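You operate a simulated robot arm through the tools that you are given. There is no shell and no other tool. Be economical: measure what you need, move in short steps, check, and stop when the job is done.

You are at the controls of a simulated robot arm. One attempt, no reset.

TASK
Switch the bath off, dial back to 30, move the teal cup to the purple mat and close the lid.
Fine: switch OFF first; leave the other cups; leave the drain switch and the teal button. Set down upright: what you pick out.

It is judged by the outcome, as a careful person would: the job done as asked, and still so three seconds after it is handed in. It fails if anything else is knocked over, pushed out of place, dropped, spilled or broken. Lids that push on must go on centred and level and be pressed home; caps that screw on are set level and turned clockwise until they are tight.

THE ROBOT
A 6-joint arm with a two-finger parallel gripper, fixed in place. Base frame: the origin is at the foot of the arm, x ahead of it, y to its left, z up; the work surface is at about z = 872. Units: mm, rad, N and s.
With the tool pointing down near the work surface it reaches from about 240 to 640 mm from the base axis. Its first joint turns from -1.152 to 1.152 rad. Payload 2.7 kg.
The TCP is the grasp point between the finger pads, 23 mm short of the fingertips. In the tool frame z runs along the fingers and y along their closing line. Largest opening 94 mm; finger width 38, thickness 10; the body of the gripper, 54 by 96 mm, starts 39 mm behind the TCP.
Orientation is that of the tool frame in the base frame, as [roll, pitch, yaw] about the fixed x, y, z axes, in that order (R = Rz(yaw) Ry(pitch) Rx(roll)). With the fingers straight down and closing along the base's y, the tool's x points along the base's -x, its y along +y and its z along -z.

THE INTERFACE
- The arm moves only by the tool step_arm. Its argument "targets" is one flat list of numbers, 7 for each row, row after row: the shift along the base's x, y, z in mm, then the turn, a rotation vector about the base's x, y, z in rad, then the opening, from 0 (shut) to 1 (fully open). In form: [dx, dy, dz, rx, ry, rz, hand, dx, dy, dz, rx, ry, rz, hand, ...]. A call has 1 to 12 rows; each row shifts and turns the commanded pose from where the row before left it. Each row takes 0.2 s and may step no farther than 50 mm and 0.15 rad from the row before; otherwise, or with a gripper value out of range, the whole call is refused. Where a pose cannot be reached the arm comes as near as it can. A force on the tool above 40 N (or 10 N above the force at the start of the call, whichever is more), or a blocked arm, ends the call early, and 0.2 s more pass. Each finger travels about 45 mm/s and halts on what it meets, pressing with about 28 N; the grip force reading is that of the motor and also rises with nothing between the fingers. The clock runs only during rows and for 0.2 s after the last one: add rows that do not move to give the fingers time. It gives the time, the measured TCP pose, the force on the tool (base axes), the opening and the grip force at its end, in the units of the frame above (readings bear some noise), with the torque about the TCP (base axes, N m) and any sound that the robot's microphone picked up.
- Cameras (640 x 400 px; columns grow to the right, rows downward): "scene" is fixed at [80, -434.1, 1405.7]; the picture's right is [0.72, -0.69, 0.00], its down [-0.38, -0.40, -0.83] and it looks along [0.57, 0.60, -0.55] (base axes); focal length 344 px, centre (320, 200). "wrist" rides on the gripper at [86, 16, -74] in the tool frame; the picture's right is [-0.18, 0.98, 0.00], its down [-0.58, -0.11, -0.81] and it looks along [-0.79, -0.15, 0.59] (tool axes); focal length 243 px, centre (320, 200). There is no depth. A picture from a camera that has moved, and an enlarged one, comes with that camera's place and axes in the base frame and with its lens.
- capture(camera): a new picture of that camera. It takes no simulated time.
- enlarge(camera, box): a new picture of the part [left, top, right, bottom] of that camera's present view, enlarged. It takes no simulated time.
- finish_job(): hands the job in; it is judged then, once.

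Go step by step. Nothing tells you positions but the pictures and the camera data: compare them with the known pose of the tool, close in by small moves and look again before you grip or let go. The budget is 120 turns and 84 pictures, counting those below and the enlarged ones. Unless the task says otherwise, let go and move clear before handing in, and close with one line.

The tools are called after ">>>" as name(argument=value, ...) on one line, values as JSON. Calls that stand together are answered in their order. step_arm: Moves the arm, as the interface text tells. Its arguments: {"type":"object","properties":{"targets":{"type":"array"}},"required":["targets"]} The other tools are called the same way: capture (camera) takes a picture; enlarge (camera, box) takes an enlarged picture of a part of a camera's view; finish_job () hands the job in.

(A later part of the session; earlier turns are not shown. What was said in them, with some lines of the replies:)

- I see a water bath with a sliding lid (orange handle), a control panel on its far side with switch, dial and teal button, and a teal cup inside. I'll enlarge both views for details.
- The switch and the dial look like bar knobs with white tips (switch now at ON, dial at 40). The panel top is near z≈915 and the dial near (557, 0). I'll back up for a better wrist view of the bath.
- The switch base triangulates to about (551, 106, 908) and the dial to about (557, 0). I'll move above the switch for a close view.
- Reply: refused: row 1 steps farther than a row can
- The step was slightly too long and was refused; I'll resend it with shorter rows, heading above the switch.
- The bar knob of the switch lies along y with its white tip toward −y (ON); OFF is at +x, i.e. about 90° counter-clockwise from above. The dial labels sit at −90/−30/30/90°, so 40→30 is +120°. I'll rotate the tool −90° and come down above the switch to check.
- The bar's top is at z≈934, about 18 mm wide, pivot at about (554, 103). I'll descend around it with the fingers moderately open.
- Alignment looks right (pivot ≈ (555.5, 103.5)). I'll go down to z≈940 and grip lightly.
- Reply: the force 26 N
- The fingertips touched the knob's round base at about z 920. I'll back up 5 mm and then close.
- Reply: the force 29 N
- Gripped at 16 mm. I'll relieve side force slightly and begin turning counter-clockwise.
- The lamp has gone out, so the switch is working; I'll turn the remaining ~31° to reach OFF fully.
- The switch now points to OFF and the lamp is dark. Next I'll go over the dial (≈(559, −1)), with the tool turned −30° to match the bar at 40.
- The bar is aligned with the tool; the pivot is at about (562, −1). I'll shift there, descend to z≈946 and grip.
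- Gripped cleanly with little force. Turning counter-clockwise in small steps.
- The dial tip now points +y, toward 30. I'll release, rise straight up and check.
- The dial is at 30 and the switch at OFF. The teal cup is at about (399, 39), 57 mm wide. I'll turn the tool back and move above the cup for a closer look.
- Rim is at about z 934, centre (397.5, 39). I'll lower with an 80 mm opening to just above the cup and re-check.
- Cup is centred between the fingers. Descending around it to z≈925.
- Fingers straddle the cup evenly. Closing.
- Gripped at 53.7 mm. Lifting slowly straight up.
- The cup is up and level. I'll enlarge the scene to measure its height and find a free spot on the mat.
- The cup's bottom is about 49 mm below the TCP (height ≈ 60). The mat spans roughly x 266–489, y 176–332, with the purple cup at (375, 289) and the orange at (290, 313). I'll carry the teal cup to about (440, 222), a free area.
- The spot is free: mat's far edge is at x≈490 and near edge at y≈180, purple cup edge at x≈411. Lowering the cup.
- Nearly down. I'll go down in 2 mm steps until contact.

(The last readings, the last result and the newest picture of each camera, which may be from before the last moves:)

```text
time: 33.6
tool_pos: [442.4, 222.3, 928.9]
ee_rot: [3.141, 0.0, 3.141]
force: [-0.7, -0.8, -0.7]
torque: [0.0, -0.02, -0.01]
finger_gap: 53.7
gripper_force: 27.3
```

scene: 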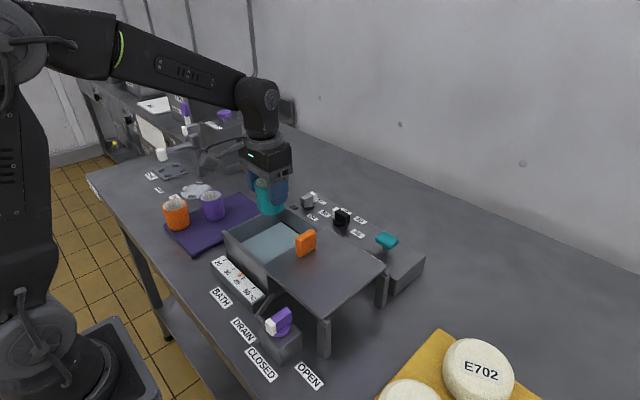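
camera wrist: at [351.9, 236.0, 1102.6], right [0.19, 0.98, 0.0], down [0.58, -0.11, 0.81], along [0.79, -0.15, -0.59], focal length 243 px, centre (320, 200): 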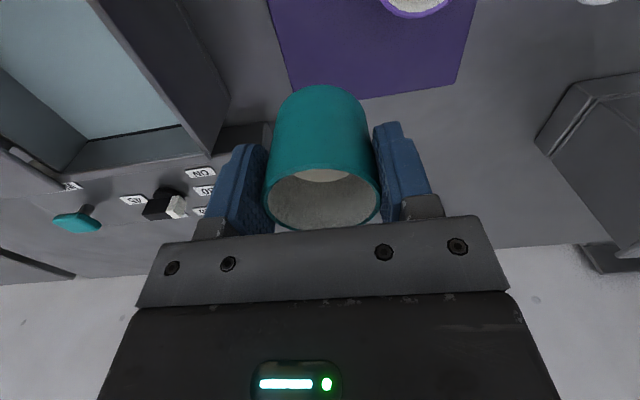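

>>> step_arm(targets=[0, 0, -1, 0, 0, 0, 0.5])

>>> step_arm(targets=[0, 0, -1, 0, 0, 0, 0.5])

>>> step_arm(targets=[0, 0, -1, 0, 0, 0, 0.5])

>>> enlarge(camera="scene", box=[200, 160, 280, 210])

```text
time: 34.0
tool_pos: [442.2, 223.7, 927.7]
ee_rot: [3.14, 0.002, 3.14]
force: [0.6, 0.1, -1.0]
torque: [0.0, 0.04, 0.03]
finger_gap: 53.3
gripper_force: 27.5
```

```text
time: 34.4
tool_pos: [441.4, 222.4, 926.6]
ee_rot: [-3.141, 0.0, 3.141]
force: [0.1, 0.6, -0.5]
torque: [-0.03, -0.03, -0.02]
finger_gap: 53.5
gripper_force: 28.0
```

```text
time: 34.8
tool_pos: [442.9, 222.0, 924.9]
ee_rot: [3.141, 0.0, 3.141]
force: [0.5, -0.1, -1.3]
torque: [0.0, 0.01, -0.02]
finger_gap: 53.5
gripper_force: 27.2
```

```text
8.00 times, centred on (240, 185) of scene
camera zoom: at [80.0, -434.1, 1405.7], right [0.72, -0.69, 0.0], down [-0.38, -0.4, -0.83], along [0.57, 0.6, -0.55], focal length 2754 px, centre (960, 320)
```

zoom: 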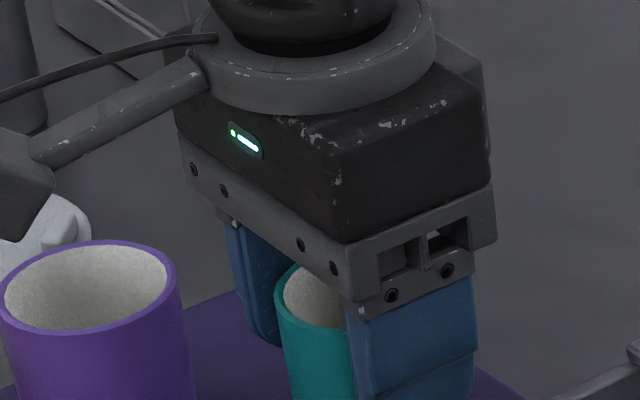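

>>> step_arm(targets=[0, 0, -1, 0, 0, 0, 0.5])

>>> step_arm(targets=[0, 0, -1, 0, 0, 0, 0.5])

>>> enlarge(camera="scene", box=[210, 170, 290, 220])

```text
time: 35.2
tool_pos: [443.2, 222.2, 925.0]
ee_rot: [-3.141, 0.001, 3.141]
force: [-0.2, -1.0, -1.7]
torque: [-0.01, 0.0, 0.01]
finger_gap: 53.3
gripper_force: 28.0
```

```text
time: 35.6
tool_pos: [442.9, 223.0, 923.4]
ee_rot: [3.141, -0.002, 3.14]
force: [-0.9, 0.2, 0.0]
torque: [0.02, 0.07, 0.01]
finger_gap: 53.4
gripper_force: 28.3
```

```text
8.00 times, centred on (250, 195) of scene
camera zoom: at [80.0, -434.1, 1405.7], right [0.72, -0.69, 0.0], down [-0.38, -0.4, -0.83], along [0.57, 0.6, -0.55], focal length 2754 px, centre (880, 240)
```

zoom: 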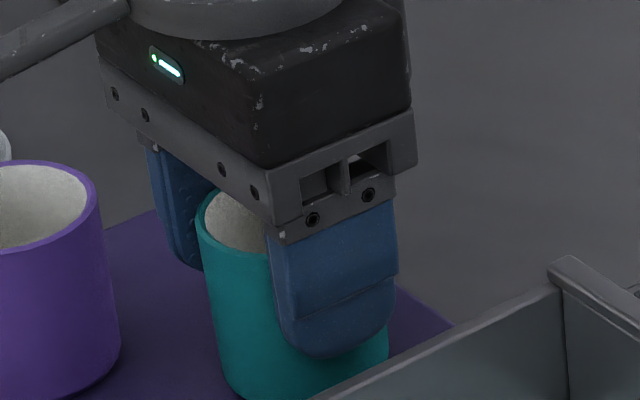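

>>> step_arm(targets=[0, 0, -1, 0, 0, 0, 0.5])

>>> step_arm(targets=[0, 0, -1, 0, 0, 0, 0.5])

```text
time: 36.0
tool_pos: [443.1, 222.4, 924.1]
ee_rot: [3.141, 0.002, 3.141]
force: [-3.9, -0.1, 13.3]
torque: [-0.05, 0.24, -0.06]
finger_gap: 53.5
gripper_force: 28.0
```

```text
time: 36.4
tool_pos: [443.9, 221.5, 923.6]
ee_rot: [3.141, 0.006, 3.139]
force: [-1.3, 1.0, 17.5]
torque: [-0.05, -0.04, -0.19]
finger_gap: 53.4
gripper_force: 28.0
```

Contact made. I'll ease up a touch, open gently to just clear, and rise.

>>> step_arm(targets=[0, 0, 1.5, 0, 0, 0, 0.5, 0, 0, 0, 0, 0, 0, 0.65, 0, 0, 0, 0, 0, 0, 0.75, 0, 0, 0, 0, 0, 0, 0.78, 0, 0, 0, 0, 0, 0, 0.78])

>>> capture(camera="wrist")

```text
time: 37.6
tool_pos: [442.4, 221.3, 922.5]
ee_rot: [3.14, 0.001, 3.14]
force: [-0.4, 0.4, -0.6]
torque: [-0.02, 0.0, 0.01]
finger_gap: 73.1
gripper_force: 0.1
```

```text
39 pictures are left
camera wrist: at [356.6, 237.3, 997.5], right [0.19, 0.98, 0.0], down [0.58, -0.11, 0.81], along [0.79, -0.15, -0.59], focal length 243 px, centre (320, 200)
```

wrist: 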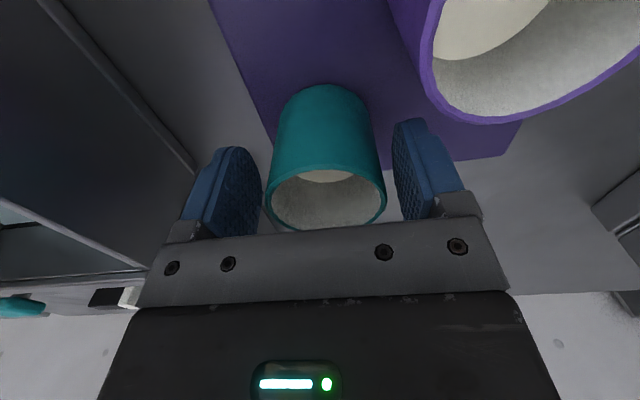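

>>> step_arm(targets=[0, 0, 20, 0, 0, 0, 0.78, 0, 0, 40, 0, 0, 0, 0.78, 0, 0, 45, 0, 0, 0, 0.78, 0, 0, 45, 0, 0, 0, 0.78, -20, -40, 0, 0, 0, 0, 0.5, -25, -40, 0, 0, 0, 0, 0.5, -25, -40, 0, 0, 0, 0, 0.4, -10, -40, 0, 0, 0, 0, 0.4, 0, -40, 0, 0, 0, 0, 0.4])

>>> capture(camera="wrist")

>>> capture(camera="scene")

>>> enlarge(camera="scene", box=[210, 180, 434, 320])

```text
time: 39.6
tool_pos: [361.6, 19.2, 1073.0]
ee_rot: [-3.141, 0.001, 3.141]
force: [1.1, -0.5, -0.7]
torque: [0.01, -0.04, -0.03]
finger_gap: 37.8
gripper_force: 0.2
```

```text
38 pictures are left
camera wrist: at [275.3, 35.2, 1148.2], right [0.19, 0.98, 0.0], down [0.58, -0.11, 0.81], along [0.79, -0.15, -0.59], focal length 243 px, centre (320, 200)
```

wrist: 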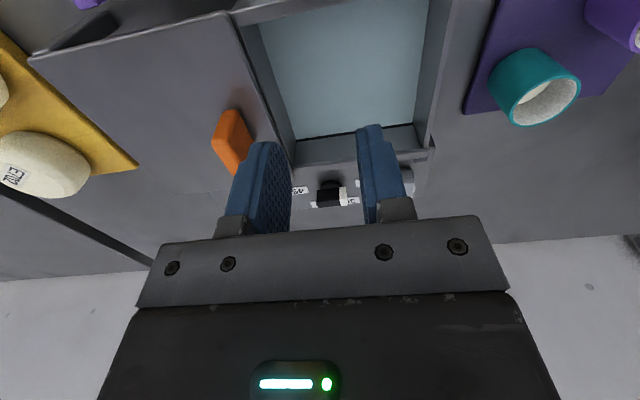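

```text
37 pictures are left
```

scene: 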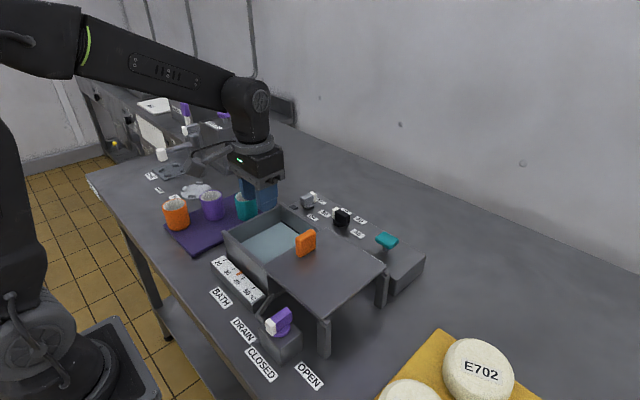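

```text
2.86 times, centred on (322, 250) of scene
camera zoom: at [80.0, -434.1, 1405.7], right [0.72, -0.69, 0.0], down [-0.38, -0.4, -0.83], along [0.57, 0.6, -0.55], focal length 984 px, centre (314, 57)
```

zoom: 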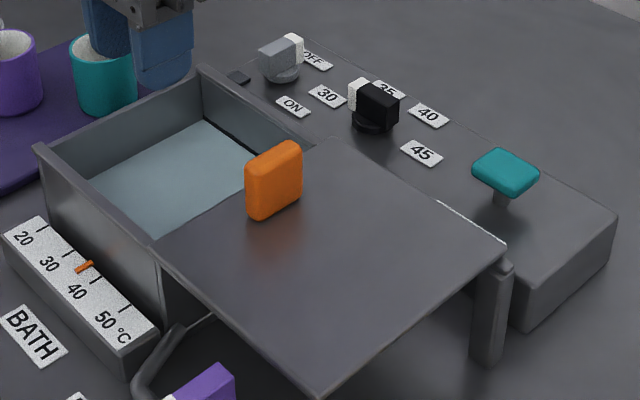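

The teal cup stands on the mat. Now the lid: its orange handle is an upright slab at about (395, −65), top z≈1005, thin in y. I'll go above it with fingers closing along y.

>>> step_arm(targets=[11, -28, 0, 0, 0, 0, 0.5, 11, -28, 0, 0, 0, 0, 0.5, 11, -28, 0, 0, 0, 0, 0.5, 0, 0, -15, 0, 0, 0, 0.5, 0, 0, 0, 0, 0, 0, 0.5])

>>> capture(camera="wrist")

>>> enlarge(camera="scene", box=[230, 180, 390, 280])

```text
time: 40.8
tool_pos: [396.0, -62.0, 1058.0]
ee_rot: [-3.141, 0.0, 3.141]
force: [0.0, -0.3, -0.4]
torque: [-0.02, 0.02, 0.04]
finger_gap: 46.9
gripper_force: 0.0
```

```text
35 pictures are left
camera wrist: at [309.6, -46.1, 1131.7], right [0.19, 0.98, 0.0], down [0.58, -0.11, 0.81], along [0.79, -0.15, -0.59], focal length 243 px, centre (320, 200)
```

wrist: 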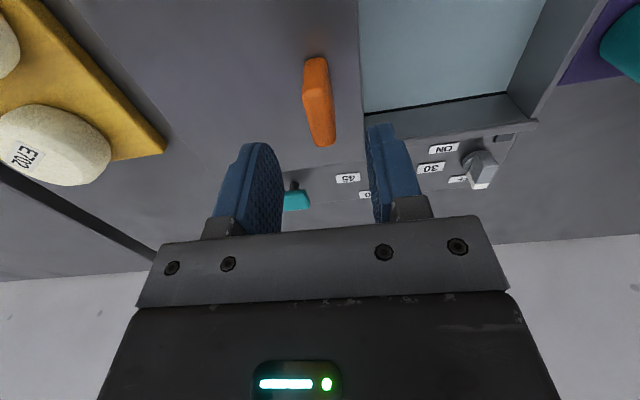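

```text
4.00 times, centred on (310, 230) of scene
camera zoom: at [80.0, -434.1, 1405.7], right [0.72, -0.69, 0.0], down [-0.38, -0.4, -0.83], along [0.57, 0.6, -0.55], focal length 1377 px, centre (360, 80)
```

zoom: 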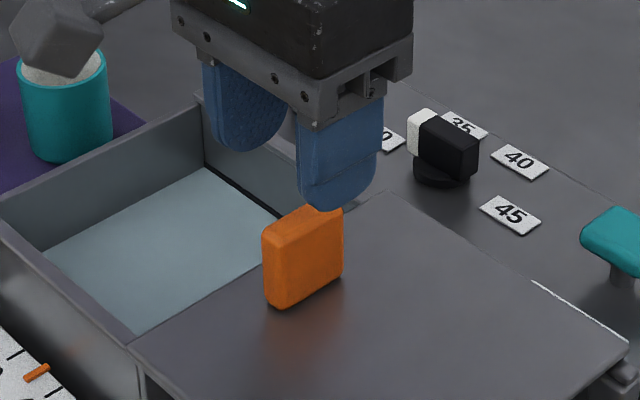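

The handle is centred under the gripper. Descending to z≈998 and gripping it.

>>> step_arm(targets=[0, -1, -20, 0, 0, 0, 0.5, 0, 0, -20, 0, 0, 0, 0.5, 0, 0, -19, 0, 0, 0, 0.5, 0, 0, 0, 0, 0, 0, 0.5])

>>> capture(camera="wrist")

>>> enlarge(camera="scene", box=[230, 180, 390, 280])

```text
time: 41.8
tool_pos: [395.9, -63.4, 996.3]
ee_rot: [-3.141, 0.0, 3.14]
force: [0.1, 0.3, -0.9]
torque: [-0.01, 0.01, 0.03]
finger_gap: 47.0
gripper_force: 0.0
```

```text
33 pictures are left
camera wrist: at [309.0, -48.4, 1071.8], right [0.19, 0.98, 0.0], down [0.58, -0.11, 0.81], along [0.79, -0.15, -0.59], focal length 243 px, centre (320, 200)
```

wrist: 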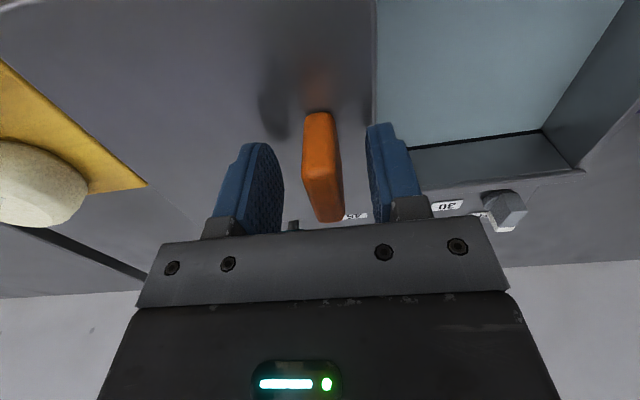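

```text
4.00 times, centred on (310, 230) of scene
camera zoom: at [80.0, -434.1, 1405.7], right [0.72, -0.69, 0.0], down [-0.38, -0.4, -0.83], along [0.57, 0.6, -0.55], focal length 1377 px, centre (360, 80)
```

zoom: 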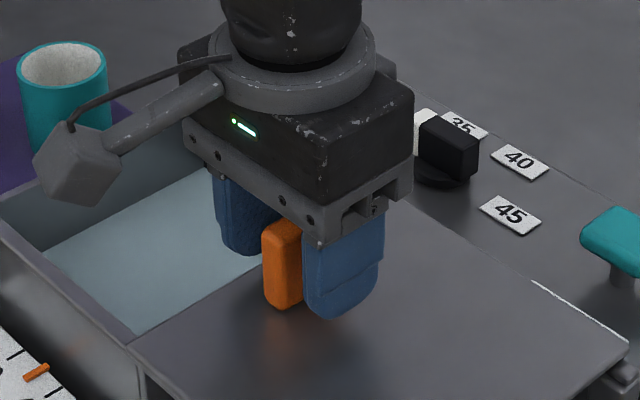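

>>> step_arm(targets=[0, 0, 1, 0, 0, 0, 0.3, 0, 0, 0, 0, 0, 0, 0.1, 0, 0, 0, 0, 0, 0, 0.1, 0, 0, 0, 0, 0, 0, 0.1])

```text
time: 42.8
tool_pos: [394.3, -62.8, 1000.2]
ee_rot: [3.14, 0.0, -3.141]
force: [0.7, 16.6, -2.3]
torque: [0.05, -0.08, 0.26]
finger_gap: 15.8
gripper_force: 45.3
```

Gripped the handle. Trying a small slide toward +y.

>>> step_arm(targets=[0, 5, 0, 0, 0, 0, 0.1, 0, 6, 0, 0, 0, 0, 0.1, 0, 8, 0, 0, 0, 0, 0.1])

>>> enlarge(camera="scene", box=[210, 180, 434, 320])

```text
time: 43.6
tool_pos: [394.7, -44.6, 999.0]
ee_rot: [-3.141, -0.002, 3.139]
force: [-2.4, -0.9, -13.1]
torque: [-0.06, 0.07, 0.44]
finger_gap: 15.9
gripper_force: 44.9
```

```text
2.86 times, centred on (322, 250) of scene
camera zoom: at [80.1, -434.2, 1405.7], right [0.72, -0.69, 0.0], down [-0.38, -0.4, -0.83], along [0.57, 0.6, -0.55], focal length 984 px, centre (314, 57)
```

zoom: 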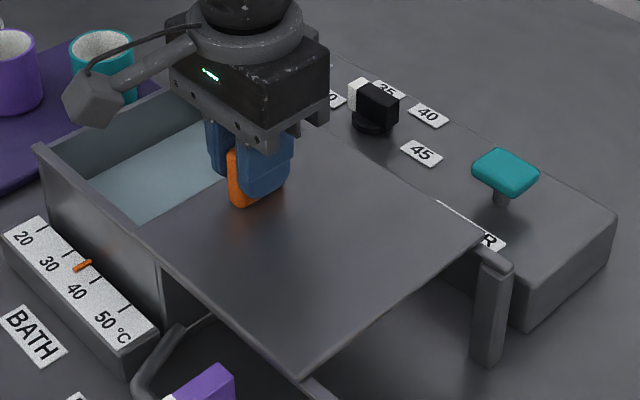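

It slides freely. Continuing in stages.

>>> step_arm(targets=[0, 10, -0.7, 0, 0, 0, 0.1, 0, 10, 0, 0, 0, 0, 0.1, 0, 10, 0, 0, 0, 0, 0.1, 0, 10, 0, 0, 0, 0, 0.1, 0, 10, 0, 0, 0, 0, 0.1])

>>> step_arm(targets=[0, 10, 0, 0, 0, 0, 0.1, 0, 10, 0, 0, 0, 0, 0.1, 0, 10, 0, 0, 0, 0, 0.1, 0, 10, 0, 0, 0, 0, 0.1])

>>> enlarge(camera="scene", box=[194, 160, 434, 310])

```text
time: 44.8
tool_pos: [395.2, 7.6, 999.0]
ee_rot: [-3.141, -0.001, 3.139]
force: [-7.3, -0.4, -13.5]
torque: [-0.11, -0.23, 0.51]
finger_gap: 16.1
gripper_force: 45.0
```

```text
time: 45.8
tool_pos: [395.2, 47.2, 998.9]
ee_rot: [3.141, 0.003, 3.14]
force: [3.3, -2.2, -7.6]
torque: [-0.1, 1.23, 0.44]
finger_gap: 16.0
gripper_force: 45.0
```

```text
2.67 times, centred on (314, 235) of scene
camera zoom: at [80.2, -434.1, 1405.7], right [0.72, -0.69, 0.0], down [-0.38, -0.4, -0.83], along [0.57, 0.6, -0.55], focal length 918 px, centre (336, 107)
```

zoom: 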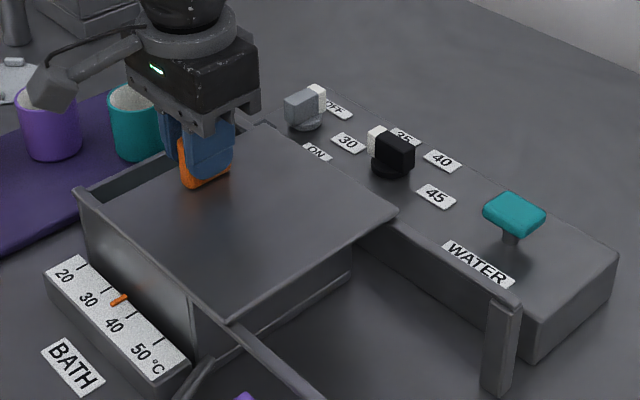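

About 30 mm remain. Continuing in small steps, watching for the stop.

>>> step_arm(targets=[0, 6, 0, 0, 0, 0, 0.1, 0, 6, 0, 0, 0, 0, 0.1, 0, 6, 0, 0, 0, 0, 0.1])

>>> enlarge(camera="scene", box=[194, 180, 354, 280])

>>> capture(camera="wrist")

```text
time: 46.6
tool_pos: [396.1, 63.4, 999.0]
ee_rot: [3.141, 0.0, 3.139]
force: [-6.3, -1.2, -9.7]
torque: [0.03, -1.28, 0.6]
finger_gap: 15.8
gripper_force: 44.6
```

```text
4.00 times, centred on (274, 230) of scene
camera zoom: at [79.9, -434.1, 1405.7], right [0.72, -0.69, 0.0], down [-0.38, -0.4, -0.83], along [0.57, 0.6, -0.55], focal length 1377 px, centre (504, 80)
```

zoom: 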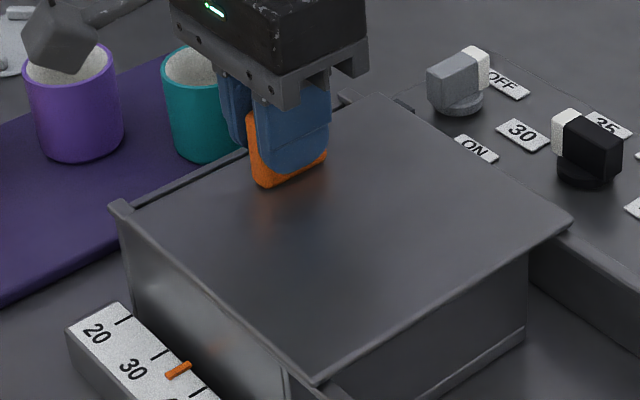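

```text
28 pictures are left
camera wrist: at [309.0, 79.5, 1073.8], right [0.19, 0.98, 0.0], down [0.58, -0.11, 0.81], along [0.79, -0.15, -0.59], focal length 243 px, centre (320, 200)
```

wrist: 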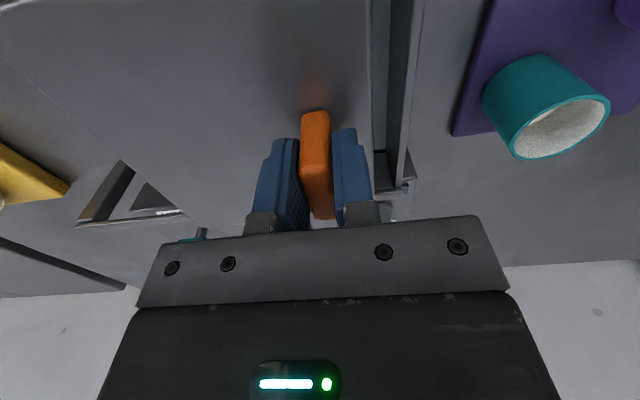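

>>> step_arm(targets=[0, 5, 0, 0, 0, 0, 0.1, 0, 5, 0, 0, 0, 0, 0.1])

>>> step_arm(targets=[0, 3, 0, 0, 0, 0, 0.1, 0, 3, 0, 0, 0, 0, 0.1])

>>> capture(camera="wrist")

>>> enlarge(camera="scene", box=[194, 180, 354, 280])

```text
time: 47.2
tool_pos: [396.0, 73.1, 999.1]
ee_rot: [3.141, 0.001, 3.14]
force: [-0.4, -0.9, -4.6]
torque: [-0.01, 0.39, 0.48]
finger_gap: 15.9
gripper_force: 44.8
```

```text
time: 47.8
tool_pos: [395.9, 80.6, 998.2]
ee_rot: [-3.141, 0.0, 3.14]
force: [4.0, -1.1, -0.2]
torque: [-0.02, 1.41, 0.55]
finger_gap: 16.0
gripper_force: 46.0
```

```text
27 pictures are left
camera wrist: at [308.9, 94.9, 1073.8], right [0.19, 0.98, 0.0], down [0.58, -0.11, 0.81], along [0.79, -0.15, -0.59], focal length 243 px, centre (320, 200)
```

wrist: 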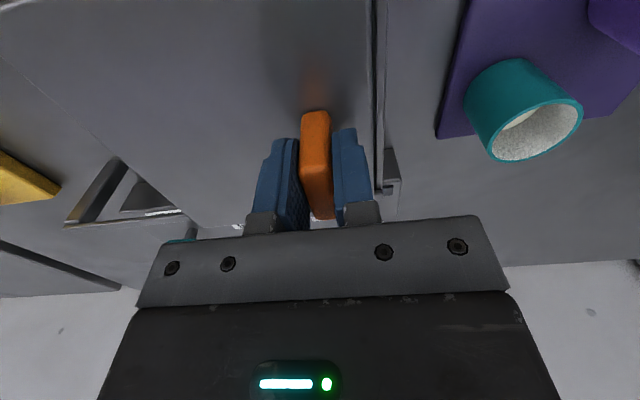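

```text
4.00 times, centred on (274, 230) of scene
camera zoom: at [80.2, -434.1, 1405.7], right [0.72, -0.69, 0.0], down [-0.38, -0.4, -0.83], along [0.57, 0.6, -0.55], focal length 1377 px, centre (504, 80)
```

zoom: 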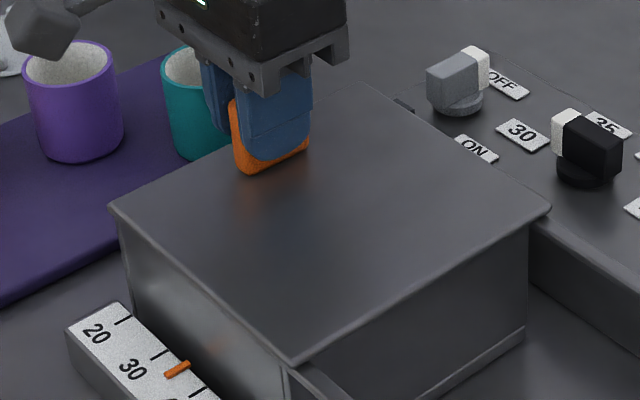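

>>> step_arm(targets=[0, 2, 0, 0, 0, 0, 0.1, 0, 2, 0, 0, 0, 0, 0.1])

>>> step_arm(targets=[0, 1.5, 0, 0, 0, 0, 0.1])

>>> step_arm(targets=[0, 1.5, 0, 0, 0, 0, 0.1])

>>> enlarge(camera="wrist", box=[280, 0, 472, 240])

>>> enlarge(camera="scene", box=[194, 180, 354, 280])

```text
time: 48.4
tool_pos: [395.2, 84.8, 999.4]
ee_rot: [-3.141, 0.0, 3.139]
force: [-0.4, 0.0, -10.3]
torque: [-0.03, -1.07, 0.41]
finger_gap: 15.9
gripper_force: 45.1
```

```text
time: 48.8
tool_pos: [396.0, 86.0, 999.6]
ee_rot: [3.14, 0.002, 3.14]
force: [-1.6, 0.5, -13.1]
torque: [0.06, -1.29, 0.46]
finger_gap: 15.8
gripper_force: 45.6
```

```text
time: 49.2
tool_pos: [395.3, 87.4, 999.6]
ee_rot: [3.141, 0.0, 3.139]
force: [-1.8, -0.3, -12.8]
torque: [0.1, -1.17, 0.51]
finger_gap: 16.2
gripper_force: 45.3
```

```text
1.67 times, centred on (376, 120) of wrist
camera zoom: at [309.0, 102.6, 1073.9], right [0.19, 0.98, 0.0], down [0.58, -0.11, 0.81], along [0.79, -0.15, -0.59], focal length 404 px, centre (227, 333)
```

zoom: 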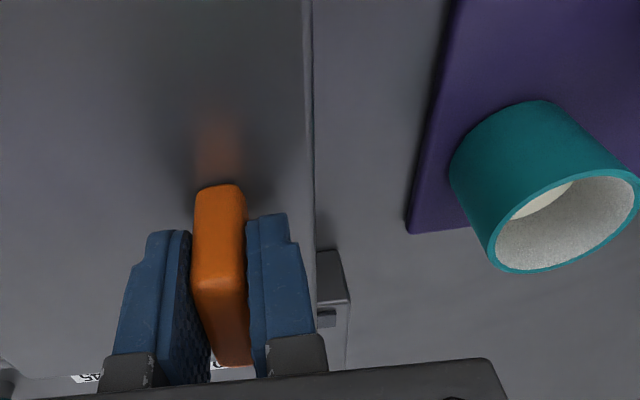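

```text
4.00 times, centred on (274, 230) of scene
camera zoom: at [80.1, -434.1, 1405.7], right [0.72, -0.69, 0.0], down [-0.38, -0.4, -0.83], along [0.57, 0.6, -0.55], focal length 1377 px, centre (504, 80)
```

zoom: 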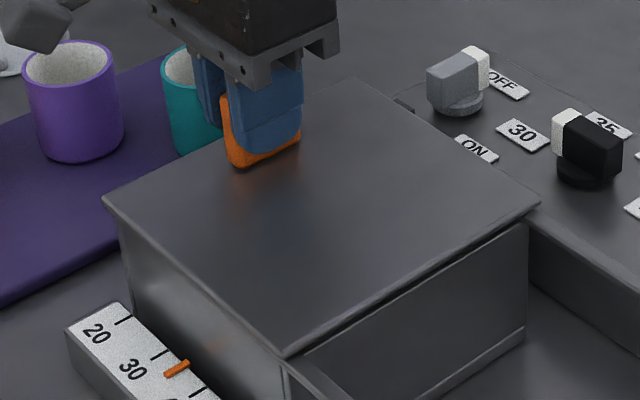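

No hard stop felt yet; I'll look closely at both ends of the lid against the bath walls.

>>> enlarge(camera="scene", box=[212, 215, 260, 245])

>>> enlarge(camera="scene", box=[256, 220, 336, 270])

>>> enlarge(camera="wrist", box=[340, 0, 404, 140])

```text
13.33 times, centred on (236, 230) of scene
camera zoom: at [80.1, -434.1, 1405.7], right [0.72, -0.69, 0.0], down [-0.38, -0.4, -0.83], along [0.57, 0.6, -0.55], focal length 4590 px, centre (1440, -200)
```

zoom: 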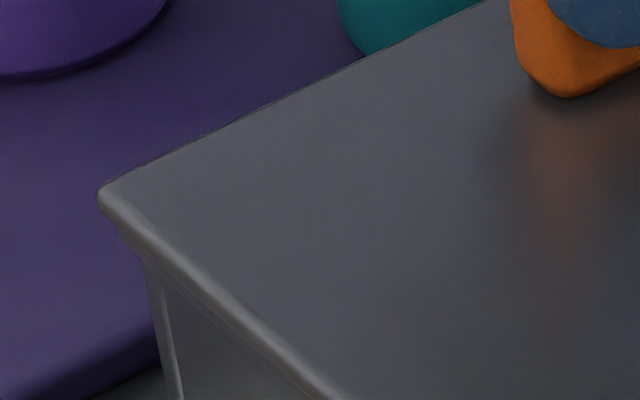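

```text
8.00 times, centred on (296, 245) of scene
camera zoom: at [80.1, -434.1, 1405.7], right [0.72, -0.69, 0.0], down [-0.38, -0.4, -0.83], along [0.57, 0.6, -0.55], focal length 2754 px, centre (512, -160)
```

zoom: 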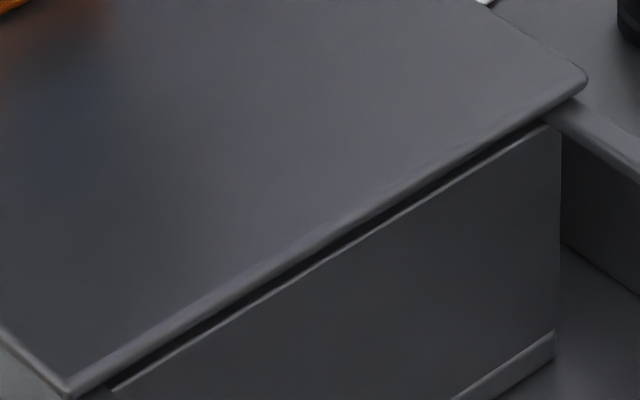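

```text
2.86 times, centred on (372, 70) of wrist
camera zoom: at [309.0, 102.6, 1073.9], right [0.19, 0.98, 0.0], down [0.58, -0.11, 0.81], along [0.79, -0.15, -0.59], focal length 693 px, centre (171, 571)
```

zoom: 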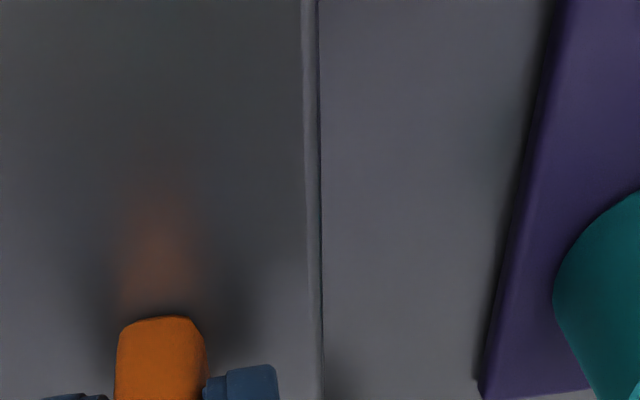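

The lid now spans about y −46…106, matching the bath. I'll feel gently for the end stop with 1 mm steps.

>>> step_arm(targets=[0, 1, 0, 0, 0, 0, 0.1])

>>> step_arm(targets=[0, 1, 0, 0, 0, 0, 0.1])

```text
time: 49.6
tool_pos: [394.5, 88.4, 998.9]
ee_rot: [3.141, -0.002, 3.139]
force: [-1.2, -3.9, -14.3]
torque: [0.19, -1.2, 0.59]
finger_gap: 15.9
gripper_force: 44.8
```

```text
time: 50.0
tool_pos: [395.0, 88.4, 999.1]
ee_rot: [-3.14, 0.0, 3.139]
force: [-5.6, -12.4, -12.6]
torque: [0.33, -1.18, 0.74]
finger_gap: 15.9
gripper_force: 45.3
```

The force rises: the lid is at its end stop. Relaxing, releasing and moving clear.

>>> step_arm(targets=[0, -0.5, -0.5, 0, 0, 0, 0.1, 0, 0, 0, 0, 0, 0, 0.3, 0, 0, 0, 0, 0, 0, 0.45, 0, 0, 0, 0, 0, 0, 0.45, 0, 0, 25, 0, 0, 0, 0.45, 0, 0, 45, 0, 0, 0, 0.45, 0, 0, 45, 0, 0, 0, 0.45, -40, -20, 20, 0, 0, 0, 0.45, -40, -20, 20, 0, 0, 0, 0.45])

>>> capture(camera="scene")

>>> enlarge(camera="scene", box=[150, 160, 390, 310])

>>> capture(camera="wrist")

```text
time: 52.0
tool_pos: [315.8, 48.1, 1154.9]
ee_rot: [-3.14, -0.001, 3.141]
force: [-0.3, 0.4, -0.3]
torque: [0.04, -0.03, -0.01]
finger_gap: 42.2
gripper_force: 0.1
```

```text
20 pictures are left
```

scene: 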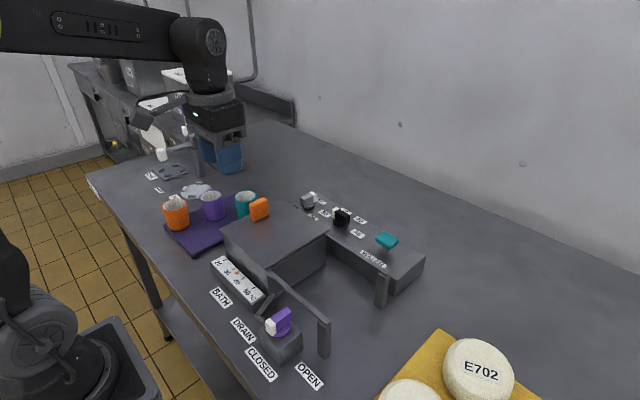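

```text
2.67 times, centred on (270, 235) of scene
camera zoom: at [80.0, -434.1, 1405.7], right [0.72, -0.69, 0.0], down [-0.38, -0.4, -0.83], along [0.57, 0.6, -0.55], focal length 918 px, centre (453, 107)
```

zoom: 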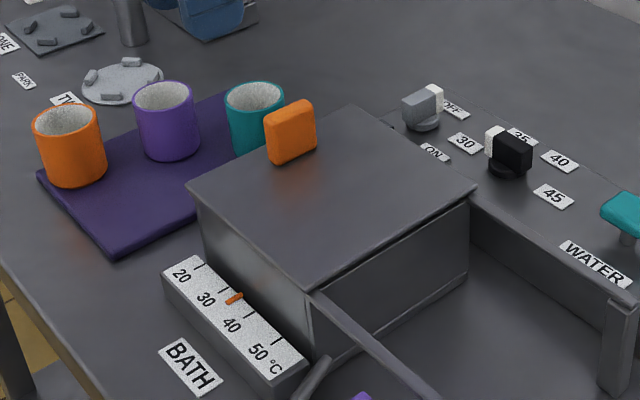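

```text
18 pictures are left
camera wrist: at [228.8, 63.0, 1230.1], right [0.19, 0.98, 0.0], down [0.58, -0.11, 0.81], along [0.79, -0.15, -0.59], focal length 243 px, centre (320, 200)
```

wrist: 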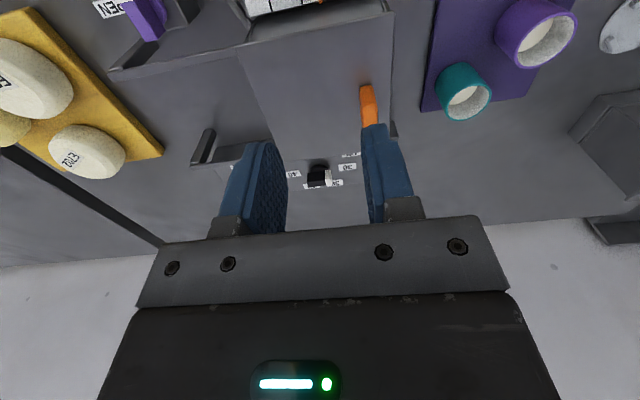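

Everything looks right: switch at OFF with the lamp dark, dial at 30, teal cup upright on the purple mat, lid fully closed, and the arm clear. Handing in.

>>> finish_job()

```text
The job is handed in.
```

I switched the bath off first, turned the dial back to 30, set the teal cup upright on the purple mat, and slid the lid closed to its stop; the other cups, drain switch and teal button were not touched.
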